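You operate a simulated robot arm through the tools that you are given. There is no shell and no other tool. Be economical: measure what you need, move in short steps, check, and stop when the job is done.

Carry out the task below with a simulated robot arm. There is one attempt and no reset: what you move stays moved.

JOB
Put the yellow chock from the kitting table on the green tray there.

It is judged by the outcome, as a careful person would: the job done as asked, and still so three seconds after it is handed in. It fails if anything else is knocked over, pushed out of place, dropped, spilled or broken.

ROBOT AND FRAMES
A 7-joint arm with a two-finger parallel gripper, fixed in place. Base frame: the origin is at the foot of the arm, x ahead of it, y to its left, z up; the work surface is at about z = 0. Readings come in m, rad, newtons and seconds.
With the tool pointing down near the work surface it reaches from about 0.22 to 0.58 m from the base axis. Its first joint turns from -1.152 to 1.152 rad. Payload 2.5 kg.
The TCP is the grasp point between the finger pads, 0.023 m short of the fingertips. In the tool frame z runs along the fingers and y along their closing line. The gripper opens to 0.094 m. The fingers are 0.038 m wide and 0.01 m thick; the gripper's body (0.054 by 0.096 m) begins 0.039 m behind the TCP.
Orientation is told as [roll, pitch, yaw] about the base's x, y, z axes, in that order, counted from this pose: with the fingers straight down and closing along the base's y, the tool's x points along the base's -x, its y along +y and its z along -z.

CONTROLS
- The arm moves only by the tool drive_tool. Its argument "deltas" is a list that holds one entry, the list of rows, each a list of 7 numbers: the opening, from 0 (shut) to 1 (fully open), then the shift along the tool's x, y, z in cm, then the turn, a rotation vector about the tool's x, y, z in rad. In form: [[[jaw, x, y, z, rx, ry, rz], ...]]. A call has 1 to 10 rows; each row is the pose to reach, as a shift and turn from the pose commanded when the call began, along the tool's axes at that moment. A row lasts 0.2 s, in which the tool goes at most 0.05 m and 0.15 rad; a call with a longer step from one row to the next is refused whole, and so is a gripper value outside its range. Where a pose cannot be reached the arm comes as near as it can. A force on the tool above 40 N (or 10 N above the force at the start of the call, whichever is more), or a blocked arm, ends the call early, and 0.2 s more pass. The fingers move at their own pace (about 0.108 m/s each) and stop on an object; they squeeze with about 27 N. The grip force told is the motor's: it shows also when the fingers shut on nothing. Time passes only in rows, and 0.2 s behind the last, so rows that repeat a pose let the fingers close. The reply holds the time, the measured pose of the TCP, the force on the tool along the base axes, the opening and the grip force, in the units named above and with some noise, and new pictures: "show" is both (left out), scene, wrist or none.
- Cameras (640 x 400 px; columns grow to the right, rows downward): "scene" is fixed at [0.1159, -0.4021, 0.5504]; the picture's right is [0.90, -0.43, 0.00], its down [-0.24, -0.51, -0.83] and it looks along [0.36, 0.75, -0.56] (base axes); focal length 296 px, centre (320, 200). "wrist" rides on the gripper at [-0.039, 0, -0.044] in the tool frame; the picture's right is [0.00, -1.00, 0.00], its down [0.97, 0.00, -0.24] and it looks along [0.24, 0.00, 0.97] (tool axes); focal length 218 px, centre (320, 200). There is no depth. A picture from a camera that has moved, and an enlarged one, comes with that camera's place and axes in the base frame and with its lens. The place of the scene camera against the robot may be out by one fixed shift of up to 0.012 m in any direction.
- zoom(camera, box): a new picture of the part [left, top, right, bottom] of that camera's present view, enlarged. It takes no simulated time.
- hand_in(): hands the job in; it is judged then, once.

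Go step by step. Nothing tells you positions but the pictures and the camera data: compare them with the known pose of the tool, close in by small moves and look again before you grip or let go. The budget is 90 turns and 170 pictures, counting those below and the enlarged ones. Unless the task says otherwise, let go and move clear before handing in, and close with one line.

The tools are called after "Request:" by a JSON object that holds its "fn" and its "kwargs". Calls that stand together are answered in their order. drive_tool: Moves the arm, as the interface text tells. Its arguments: {"type":"object","properties":{"deltas":{"type":"array","items":{"type":"array","items":{"type":"array","items":{"type":"number"}}}},"show":{"type":"string","enum":["both","scene","wrist","none"]}},"required":["deltas"]} The other tools are called the same way: zoom (camera, box) takes an enlarged picture of a part of a camera's view; hand_in () hands the job in.

At the start:

```text
time_s: 0.0
tcp_pos: [0.3834, 0.0775, 0.2864]
ee_rot: [0.0, 0.001, 0.001]
force: [-0.7, 0.0, -0.2]
grip_width: 0.094
grip_force: 0.1
```

scene: 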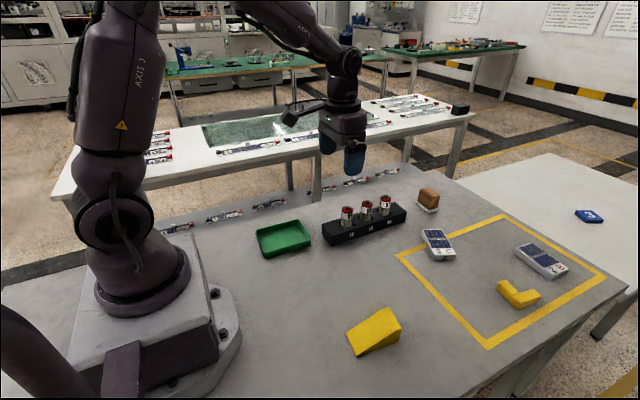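
wrist: 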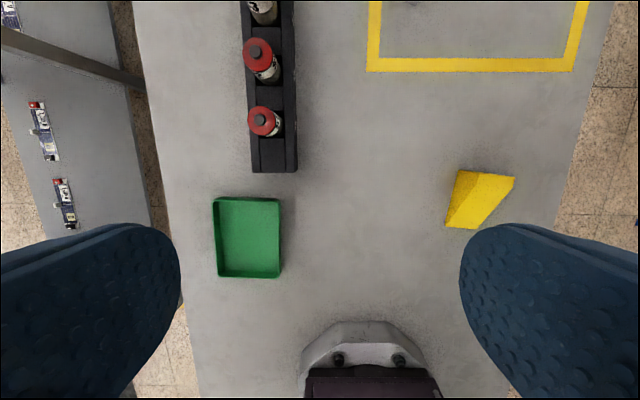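

The yellow wedge (chock) sits near (0.34, -0.16), and the green tray near (0.28, 0.19). I'll zoom in on both to get their shape and orientation.

Request:
{"fn": "zoom", "kwargs": {"camera": "scene", "box": [320, 280, 440, 380]}}

Request:
{"fn": "zoom", "kwargs": {"camera": "wrist", "box": [420, 150, 540, 240]}}

Request:
{"fn": "zoom", "kwargs": {"camera": "scene", "box": [240, 170, 420, 280]}}

```text
4.00 times, centred on (380, 330) of scene
camera zoom: at [0.1159, -0.4021, 0.5504], right [0.9, -0.43, 0.0], down [-0.24, -0.51, -0.83], along [0.36, 0.75, -0.56], focal length 1184 px, centre (80, -320)
```

zoom: 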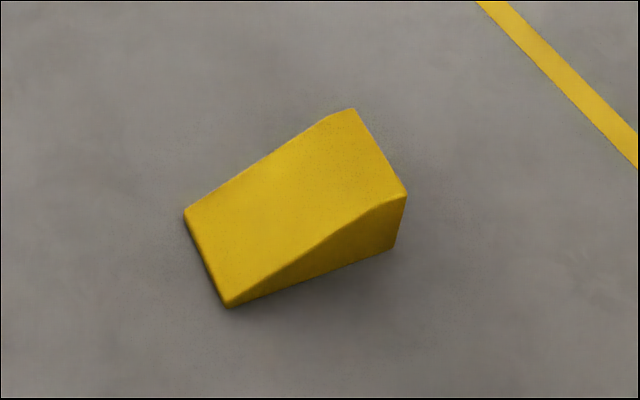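

```text
4.44 times, centred on (480, 195) of wrist
camera zoom: at [0.4212, 0.0778, 0.33], right [0.0, -1.0, 0.0], down [-0.97, 0.0, 0.24], along [-0.24, 0.0, -0.97], focal length 970 px, centre (-391, 222)
```

zoom: 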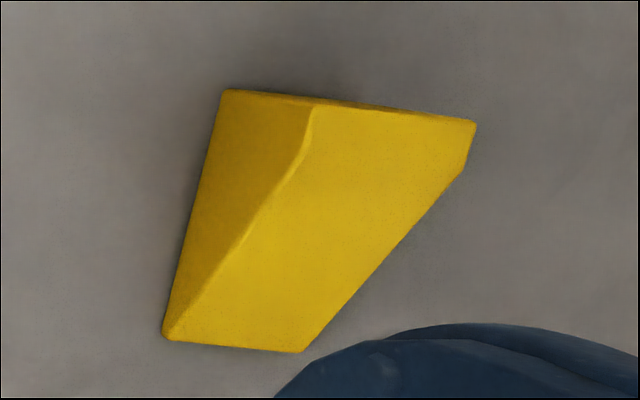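

```text
3.56 times, centred on (330, 225) of scene
camera zoom: at [0.1159, -0.4021, 0.5504], right [0.9, -0.43, 0.0], down [-0.24, -0.51, -0.83], along [0.36, 0.75, -0.56], focal length 1053 px, centre (284, 111)
```

zoom: 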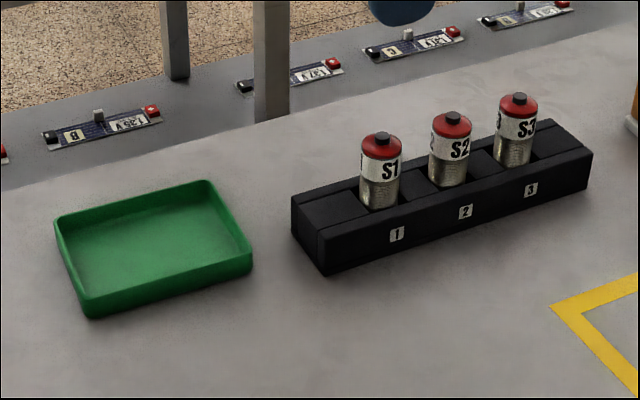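

The chock is about 88×50×43 mm with its thin edge facing the base, turned about -0.115 rad and centred near (0.35, -0.152). I'll move above it with the yaw aligned.

Request:
{"fn": "drive_tool", "kwargs": {"deltas": [[[1, 0.4, -3.3, 1.7, 0, 0, 0.015], [1, 0.8, -6.6, 3.4, 0, 0, 0.03], [1, 1.2, -9.9, 5.1, 0, 0, 0.045], [1, 1.6, -13.2, 6.8, 0, 0, 0.06], [1, 2.0, -16.5, 8.5, 0, 0, 0.08], [1, 2.4, -19.8, 10.2, 0, 0, 0.1], [1, 3.1, -23, 13.6, 0, 0, 0.115], [1, 3.1, -23, 13.6, 0, 0, 0.115]]]}}

```text
time_s: 1.8
tcp_pos: [0.3518, -0.1535, 0.1506]
ee_rot: [0.0, 0.0, -0.115]
force: [1.0, 0.1, 0.6]
grip_width: 0.0943
grip_force: 0.0
camera wrist: at [0.3902, -0.1575, 0.1929], right [-0.11, -0.99, 0.0], down [-0.96, 0.11, 0.24], along [-0.24, 0.03, -0.97], focal length 218 px, centre (320, 200)
```

scene: 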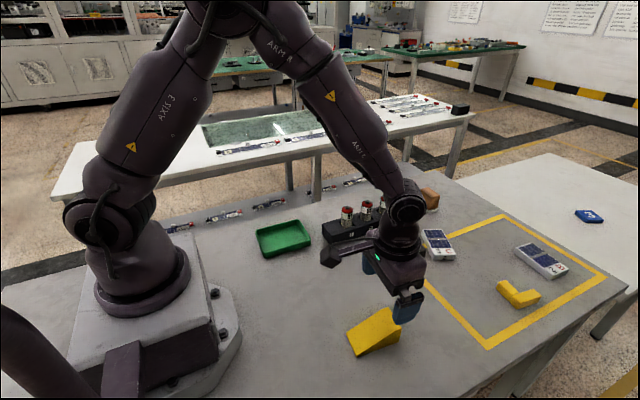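
wrist: 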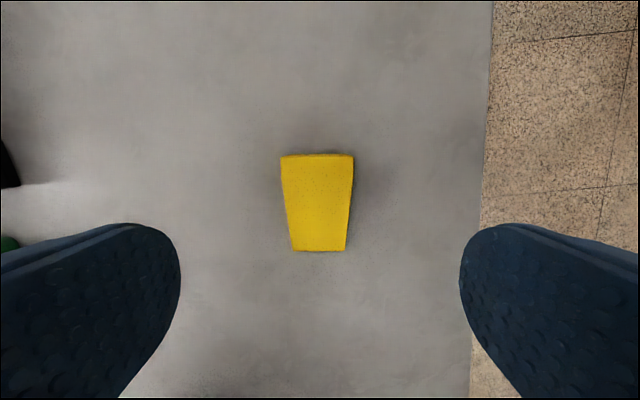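

The chock is centred between the fingers and the yaw matches, with a ~1.5 mm sideways correction to make. I'll descend to about z = 0.031 and look before closing.

Request:
{"fn": "drive_tool", "kwargs": {"deltas": [[[1, 0, 0.15, 3, 0, 0, 0], [1, 0, 0.15, 6, 0, 0, 0], [1, 0, 0.15, 8.5, 0, 0, 0], [1, 0, 0.15, 10.5, 0, 0, 0], [1, 0, 0.15, 12, 0, 0, 0], [1, 0, 0.15, 12, 0, 0, 0]]]}}

```text
time_s: 3.2
tcp_pos: [0.3525, -0.1521, 0.0294]
ee_rot: [0.001, 0.0, -0.114]
force: [-0.2, 0.1, 0.2]
grip_width: 0.0941
grip_force: 0.1
camera wrist: at [0.3909, -0.1552, 0.0736], right [-0.12, -0.99, 0.0], down [-0.96, 0.11, 0.24], along [-0.24, 0.03, -0.97], focal length 218 px, centre (320, 200)
```

scene: 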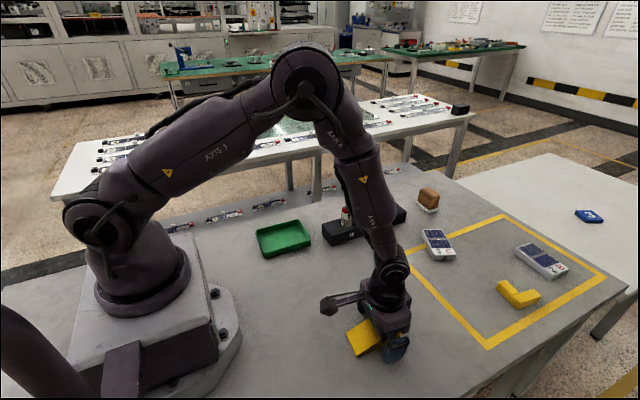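
wrist: 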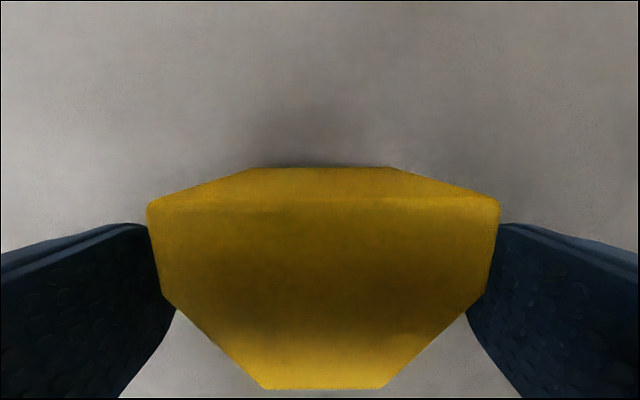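

The chock is centred between the fingers. Next I'll close on it.

Request:
{"fn": "drive_tool", "kwargs": {"deltas": [[[0.3, 0, 0, 0, 0, 0, 0], [0.3, 0, 0, 0, 0, 0, 0], [0, 0, 0, 0, 0, 0, 0], [0, 0, 0, 0, 0, 0, 0], [0, 0, 0, 0, 0, 0, 0]]], "show": "wrist"}}

```text
time_s: 4.4
tcp_pos: [0.3532, -0.1503, 0.0298]
ee_rot: [0.0, 0.0, -0.114]
force: [-0.5, -0.3, -0.3]
grip_width: 0.0495
grip_force: 27.0
camera wrist: at [0.3908, -0.155, 0.0737], right [-0.11, -0.99, 0.0], down [-0.96, 0.11, 0.24], along [-0.24, 0.03, -0.97], focal length 218 px, centre (320, 200)
```

wrist: 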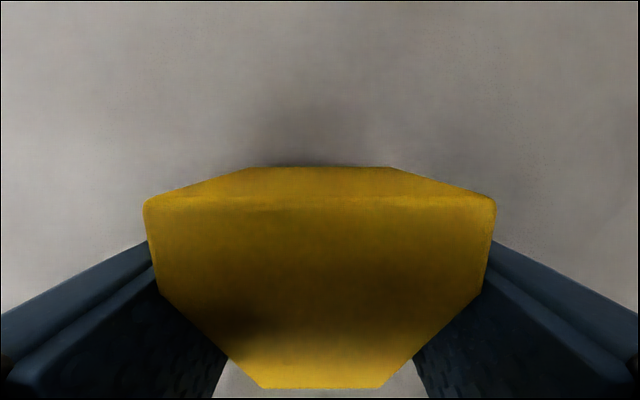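

It's gripped at a width of 0.0495 m. I'll lift straight up 15 cm.

Request:
{"fn": "drive_tool", "kwargs": {"deltas": [[[0, 0, 0, -1, 0, 0, 0], [0, 0, 0, -4, 0, 0, 0], [0, 0, 0, -8, 0, 0, 0], [0, 0, 0, -12, 0, 0, 0], [0, 0, 0, -15, 0, 0, 0], [0, 0, 0, -15, 0, 0, 0]]]}}

```text
time_s: 5.8
tcp_pos: [0.3529, -0.151, 0.1787]
ee_rot: [0.0, -0.002, -0.116]
force: [0.8, 0.3, -1.0]
grip_width: 0.0497
grip_force: 27.3
camera wrist: at [0.3908, -0.1547, 0.2228], right [-0.11, -0.99, 0.0], down [-0.96, 0.11, 0.24], along [-0.24, 0.03, -0.97], focal length 218 px, centre (320, 200)
```

scene: 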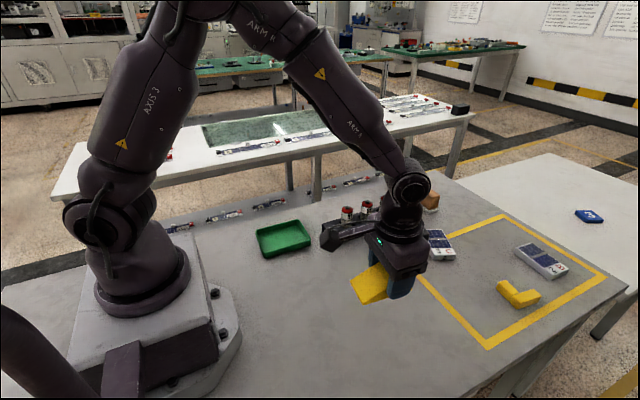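
wrist: 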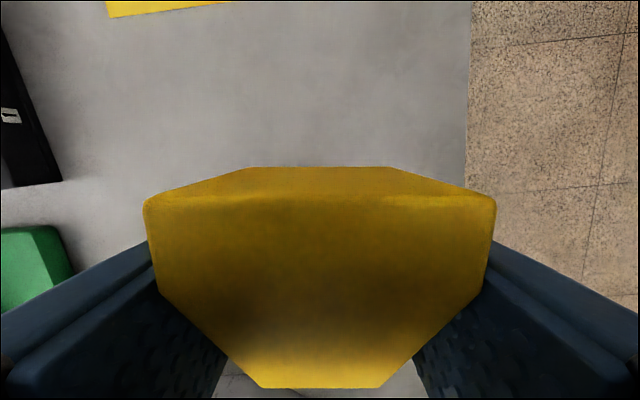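

The chock is held firmly and level. I'll carry it over the tray at this height to TCP ≈ (0.294, 0.188).

Request:
{"fn": "drive_tool", "kwargs": {"deltas": [[[0, 1.1, 3.7, 0, 0, 0, -0.005], [0, 2.2, 7.4, 0, 0, 0, -0.01], [0, 3.3, 11.1, 0, 0, 0, -0.02], [0, 4.4, 14.8, 0, 0, 0, -0.025], [0, 5.5, 18.5, 0, 0, 0, -0.03], [0, 6.6, 22.2, 0, 0, 0, -0.035], [0, 7.7, 25.9, 0, 0, 0, -0.04], [0, 8.8, 29.6, 0, 0, 0, -0.05], [0, 9.75, 33.0, 0, 0, 0, -0.055], [0, 9.75, 33.0, 0, 0, 0, -0.055]]]}}

```text
time_s: 8.0
tcp_pos: [0.2951, 0.1884, 0.1819]
ee_rot: [0.0, 0.001, -0.061]
force: [0.4, 0.8, -1.2]
grip_width: 0.05
grip_force: 27.1
camera wrist: at [0.3327, 0.1863, 0.2256], right [-0.06, -1.0, 0.0], down [-0.97, 0.06, 0.24], along [-0.24, 0.01, -0.97], focal length 218 px, centre (320, 200)
```

scene: 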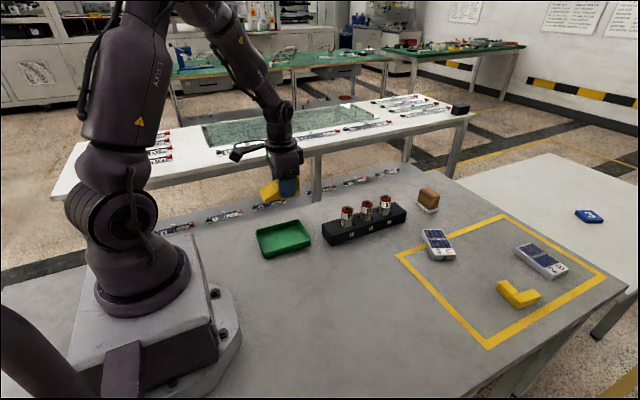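
wrist: 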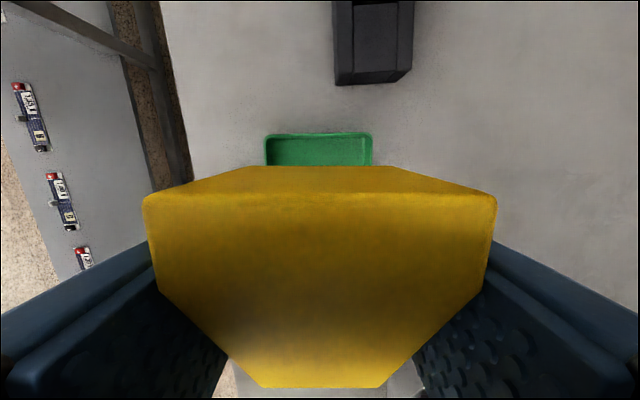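

The tray's front edge is centred under the chock and square to it. I'll zoom in to check the side clearance.

Request:
{"fn": "zoom", "kwargs": {"camera": "wrist", "box": [250, 110, 390, 200]}}

```text
4.44 times, centred on (320, 155) of wrist
camera zoom: at [0.3327, 0.1863, 0.2256], right [-0.06, -1.0, 0.0], down [-0.97, 0.06, 0.24], along [-0.24, 0.01, -0.97], focal length 970 px, centre (320, 400)
```

zoom: 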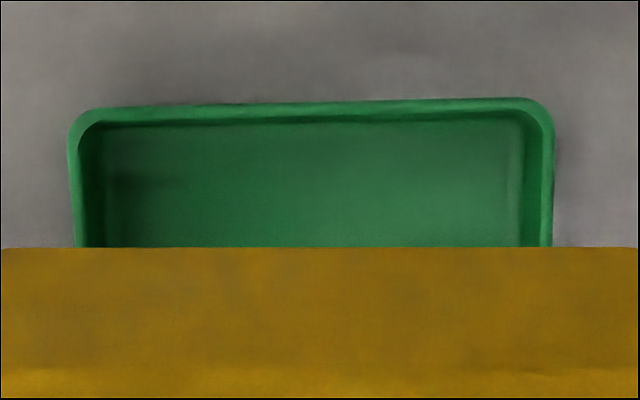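

The tray's inner width is about 94 mm against about 70 mm across the fingers, so there's room. I'll shift 1 mm and turn 0.02 rad, then descend to just above the rim and check.

Request:
{"fn": "drive_tool", "kwargs": {"deltas": [[[0, 0, 0.12, 2, 0, 0, -0.02], [0, 0, 0.12, 5, 0, 0, -0.02], [0, 0, 0.12, 8, 0, 0, -0.02], [0, 0, 0.12, 10.5, 0, 0, -0.02], [0, 0, 0.12, 12, 0, 0, -0.02], [0, 0, 0.12, 12, 0, 0, -0.02]]]}}

Request:
{"fn": "zoom", "kwargs": {"camera": "scene", "box": [230, 170, 350, 270]}}

```text
time_s: 9.4
tcp_pos: [0.2926, 0.1881, 0.0599]
ee_rot: [0.001, -0.001, -0.04]
force: [-0.2, -0.2, -0.8]
grip_width: 0.0497
grip_force: 27.2
camera wrist: at [0.3317, 0.1873, 0.1047], right [-0.04, -1.0, 0.0], down [-0.97, 0.04, 0.24], along [-0.24, 0.01, -0.97], focal length 218 px, centre (320, 200)
```

scene: 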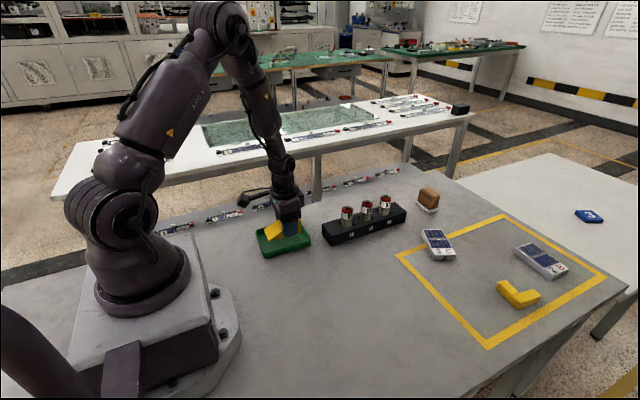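
wrist: 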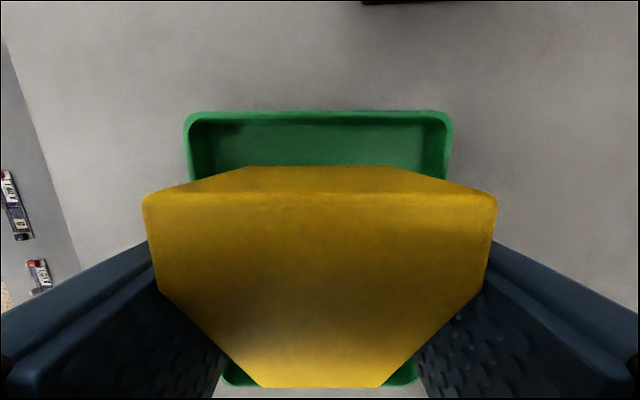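

```text
4.00 times, centred on (290, 220) of scene
camera zoom: at [0.1159, -0.4021, 0.5504], right [0.9, -0.43, 0.0], down [-0.24, -0.51, -0.83], along [0.36, 0.75, -0.56], focal length 1184 px, centre (440, 120)
```

zoom: 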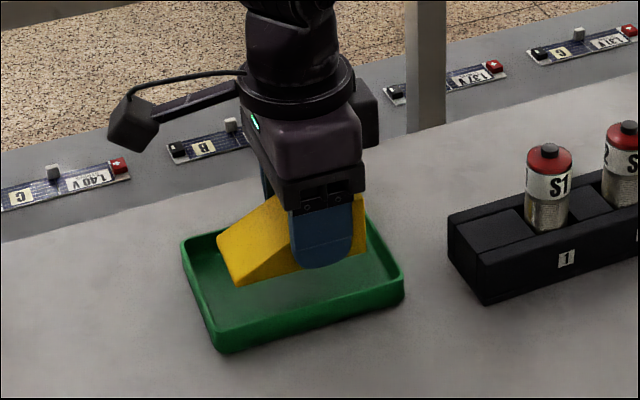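

The chock is well centred over the tray. I'll lower it slowly to the tray floor.

Request:
{"fn": "drive_tool", "kwargs": {"deltas": [[[0, 0, 0, 1.0, 0, 0, 0], [0, 0, 0, 1.8, 0, 0, 0], [0, 0, 0, 2.2, 0, 0, 0], [0, 0, 0, 2.4, 0, 0, 0], [0, 0, 0, 2.5, 0, 0, 0], [0, 0, 0, 2.5, 0, 0, 0]]]}}

Request:
{"fn": "zoom", "kwargs": {"camera": "scene", "box": [230, 170, 350, 270]}}

```text
time_s: 10.8
tcp_pos: [0.2931, 0.1895, 0.0355]
ee_rot: [0.001, 0.001, -0.041]
force: [0.0, -0.1, -1.1]
grip_width: 0.0497
grip_force: 26.5
camera wrist: at [0.3317, 0.1877, 0.0786], right [-0.04, -1.0, 0.0], down [-0.97, 0.04, 0.24], along [-0.24, 0.01, -0.97], focal length 218 px, centre (320, 200)
```

scene: 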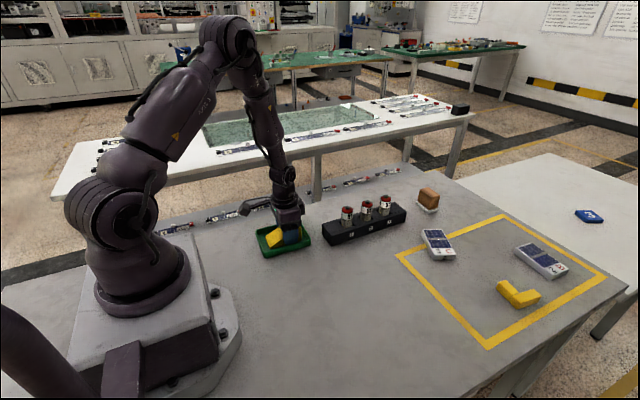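
wrist: 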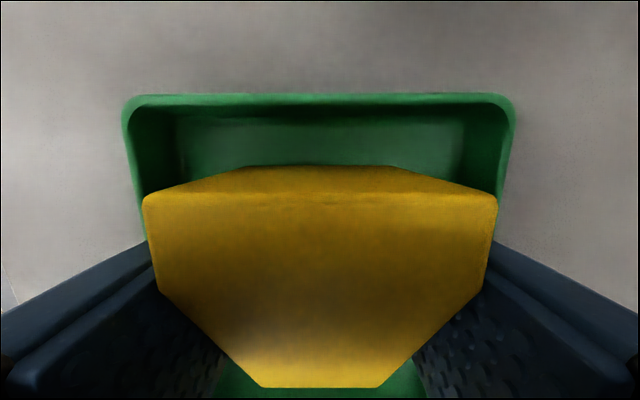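

```text
4.00 times, centred on (290, 220) of scene
camera zoom: at [0.1159, -0.4021, 0.5504], right [0.9, -0.43, 0.0], down [-0.24, -0.51, -0.83], along [0.36, 0.75, -0.56], focal length 1184 px, centre (440, 120)
```

zoom: 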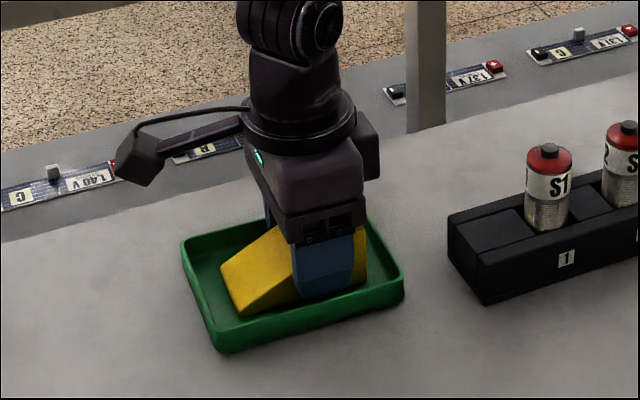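

It's inside the tray and almost touching. I'll creep the last few millimetres while watching the force.

Request:
{"fn": "drive_tool", "kwargs": {"deltas": [[[0, 0, 0, 0.1, 0, 0, 0], [0, 0, 0, 0.2, 0, 0, 0], [0, 0, 0, 0.2, 0, 0, 0]]], "show": "none"}}

```text
time_s: 11.6
tcp_pos: [0.2935, 0.1886, 0.0346]
ee_rot: [0.0, -0.003, -0.039]
force: [-4.2, -5.5, 30.2]
grip_width: 0.0498
grip_force: 26.7
```

It's in contact at about 30 N. I'll back off 1 mm and open slightly so the fingers stay inside the rim.

Request:
{"fn": "drive_tool", "kwargs": {"deltas": [[[0, 0, 0, -0.12, 0, 0, 0], [0, 0, 0, -0.12, 0, 0, 0], [0.58, 0, 0, -0.12, 0, 0, 0], [0.64, 0, 0, -0.12, 0, 0, 0], [0.64, 0, 0, -0.12, 0, 0, 0]]]}}

```text
time_s: 12.8
tcp_pos: [0.2929, 0.1894, 0.0333]
ee_rot: [0.001, 0.0, -0.041]
force: [-0.3, 0.1, -0.5]
grip_width: 0.0603
grip_force: 0.1
camera wrist: at [0.331, 0.1879, 0.0779], right [-0.04, -1.0, 0.0], down [-0.97, 0.04, 0.24], along [-0.24, 0.01, -0.97], focal length 218 px, centre (320, 200)
```

scene: 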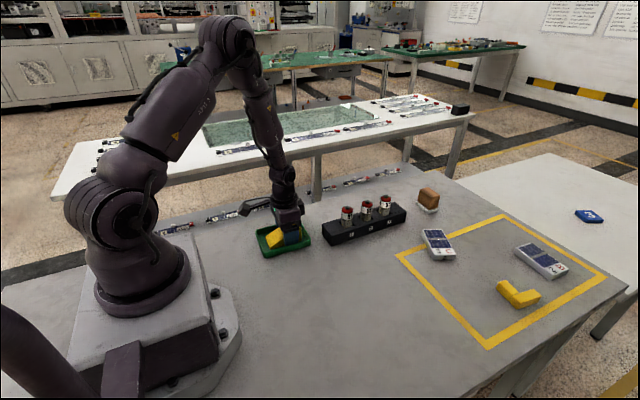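
wrist: 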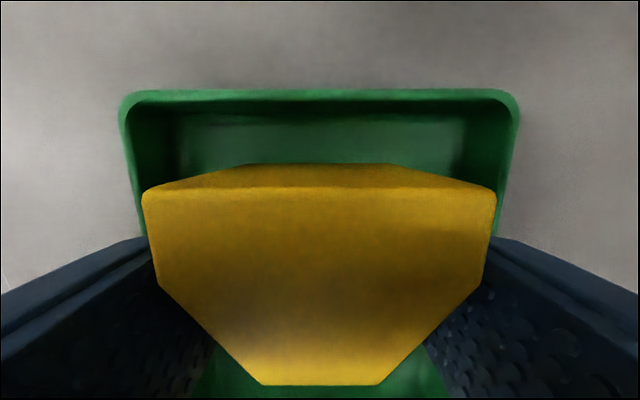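

It's released and the chock is resting flat in the tray. I'll rise straight up, slowly at first.

Request:
{"fn": "drive_tool", "kwargs": {"deltas": [[[0.64, 0, 0, -0.6, 0, 0, 0], [0.64, 0, 0, -2, 0, 0, 0], [0.64, 0, 0, -4, 0, 0, 0], [0.64, 0, 0, -7, 0, 0, 0], [0.64, 0, 0, -11, 0, 0, 0], [0.64, 0, 0, -15, 0, 0, 0], [0.64, 0, 0, -18, 0, 0, 0], [0.64, 0, 0, -18, 0, 0, 0]]]}}

Request:
{"fn": "zoom", "kwargs": {"camera": "scene", "box": [230, 170, 350, 270]}}

```text
time_s: 14.6
tcp_pos: [0.2929, 0.1888, 0.2139]
ee_rot: [0.0, 0.001, -0.04]
force: [0.4, 0.3, -0.9]
grip_width: 0.06
grip_force: 0.1
camera wrist: at [0.3319, 0.1864, 0.258], right [-0.04, -1.0, 0.0], down [-0.97, 0.04, 0.24], along [-0.24, 0.01, -0.97], focal length 218 px, centre (320, 200)
```

scene: 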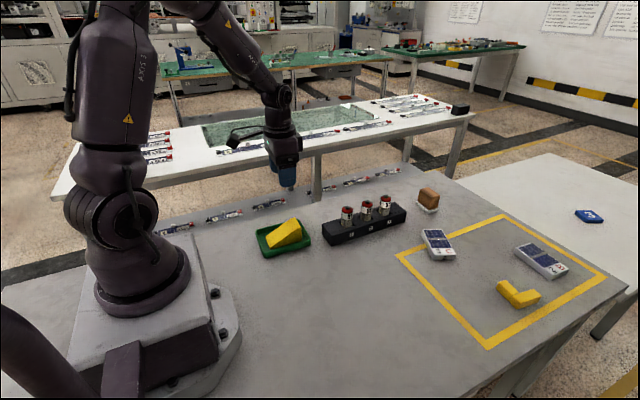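
wrist: 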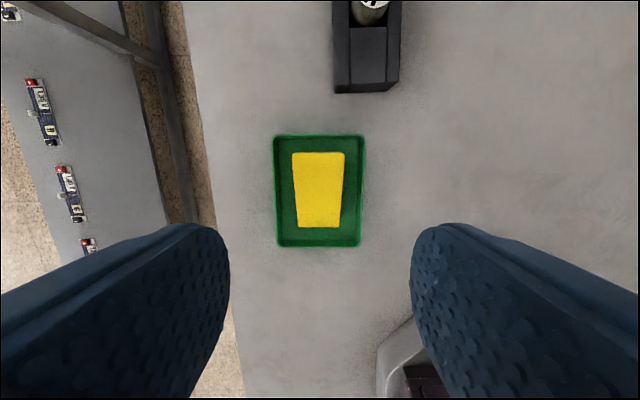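

```text
4.00 times, centred on (290, 220) of scene
camera zoom: at [0.1159, -0.4021, 0.5504], right [0.9, -0.43, 0.0], down [-0.24, -0.51, -0.83], along [0.36, 0.75, -0.56], focal length 1184 px, centre (440, 120)
```

zoom: 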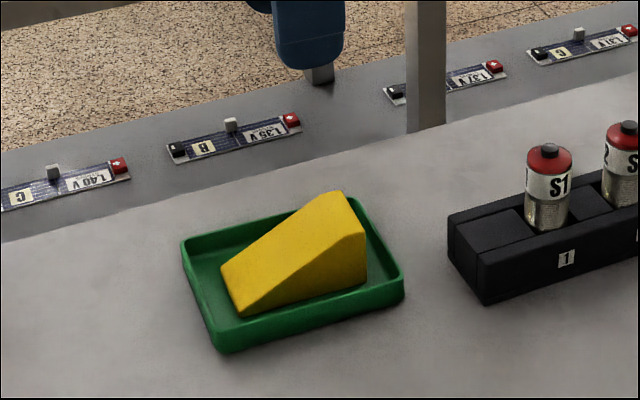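

The chock lies flat in the middle of the green tray, the gripper is clear, and nothing else has moved. I'm handing in now.

Request:
{"fn": "hand_in", "kwargs": {}}

```text
The job is handed in.
```

The yellow chock is resting flat on the green tray, the gripper has let go and moved clear, and the pictures show nothing else moved.
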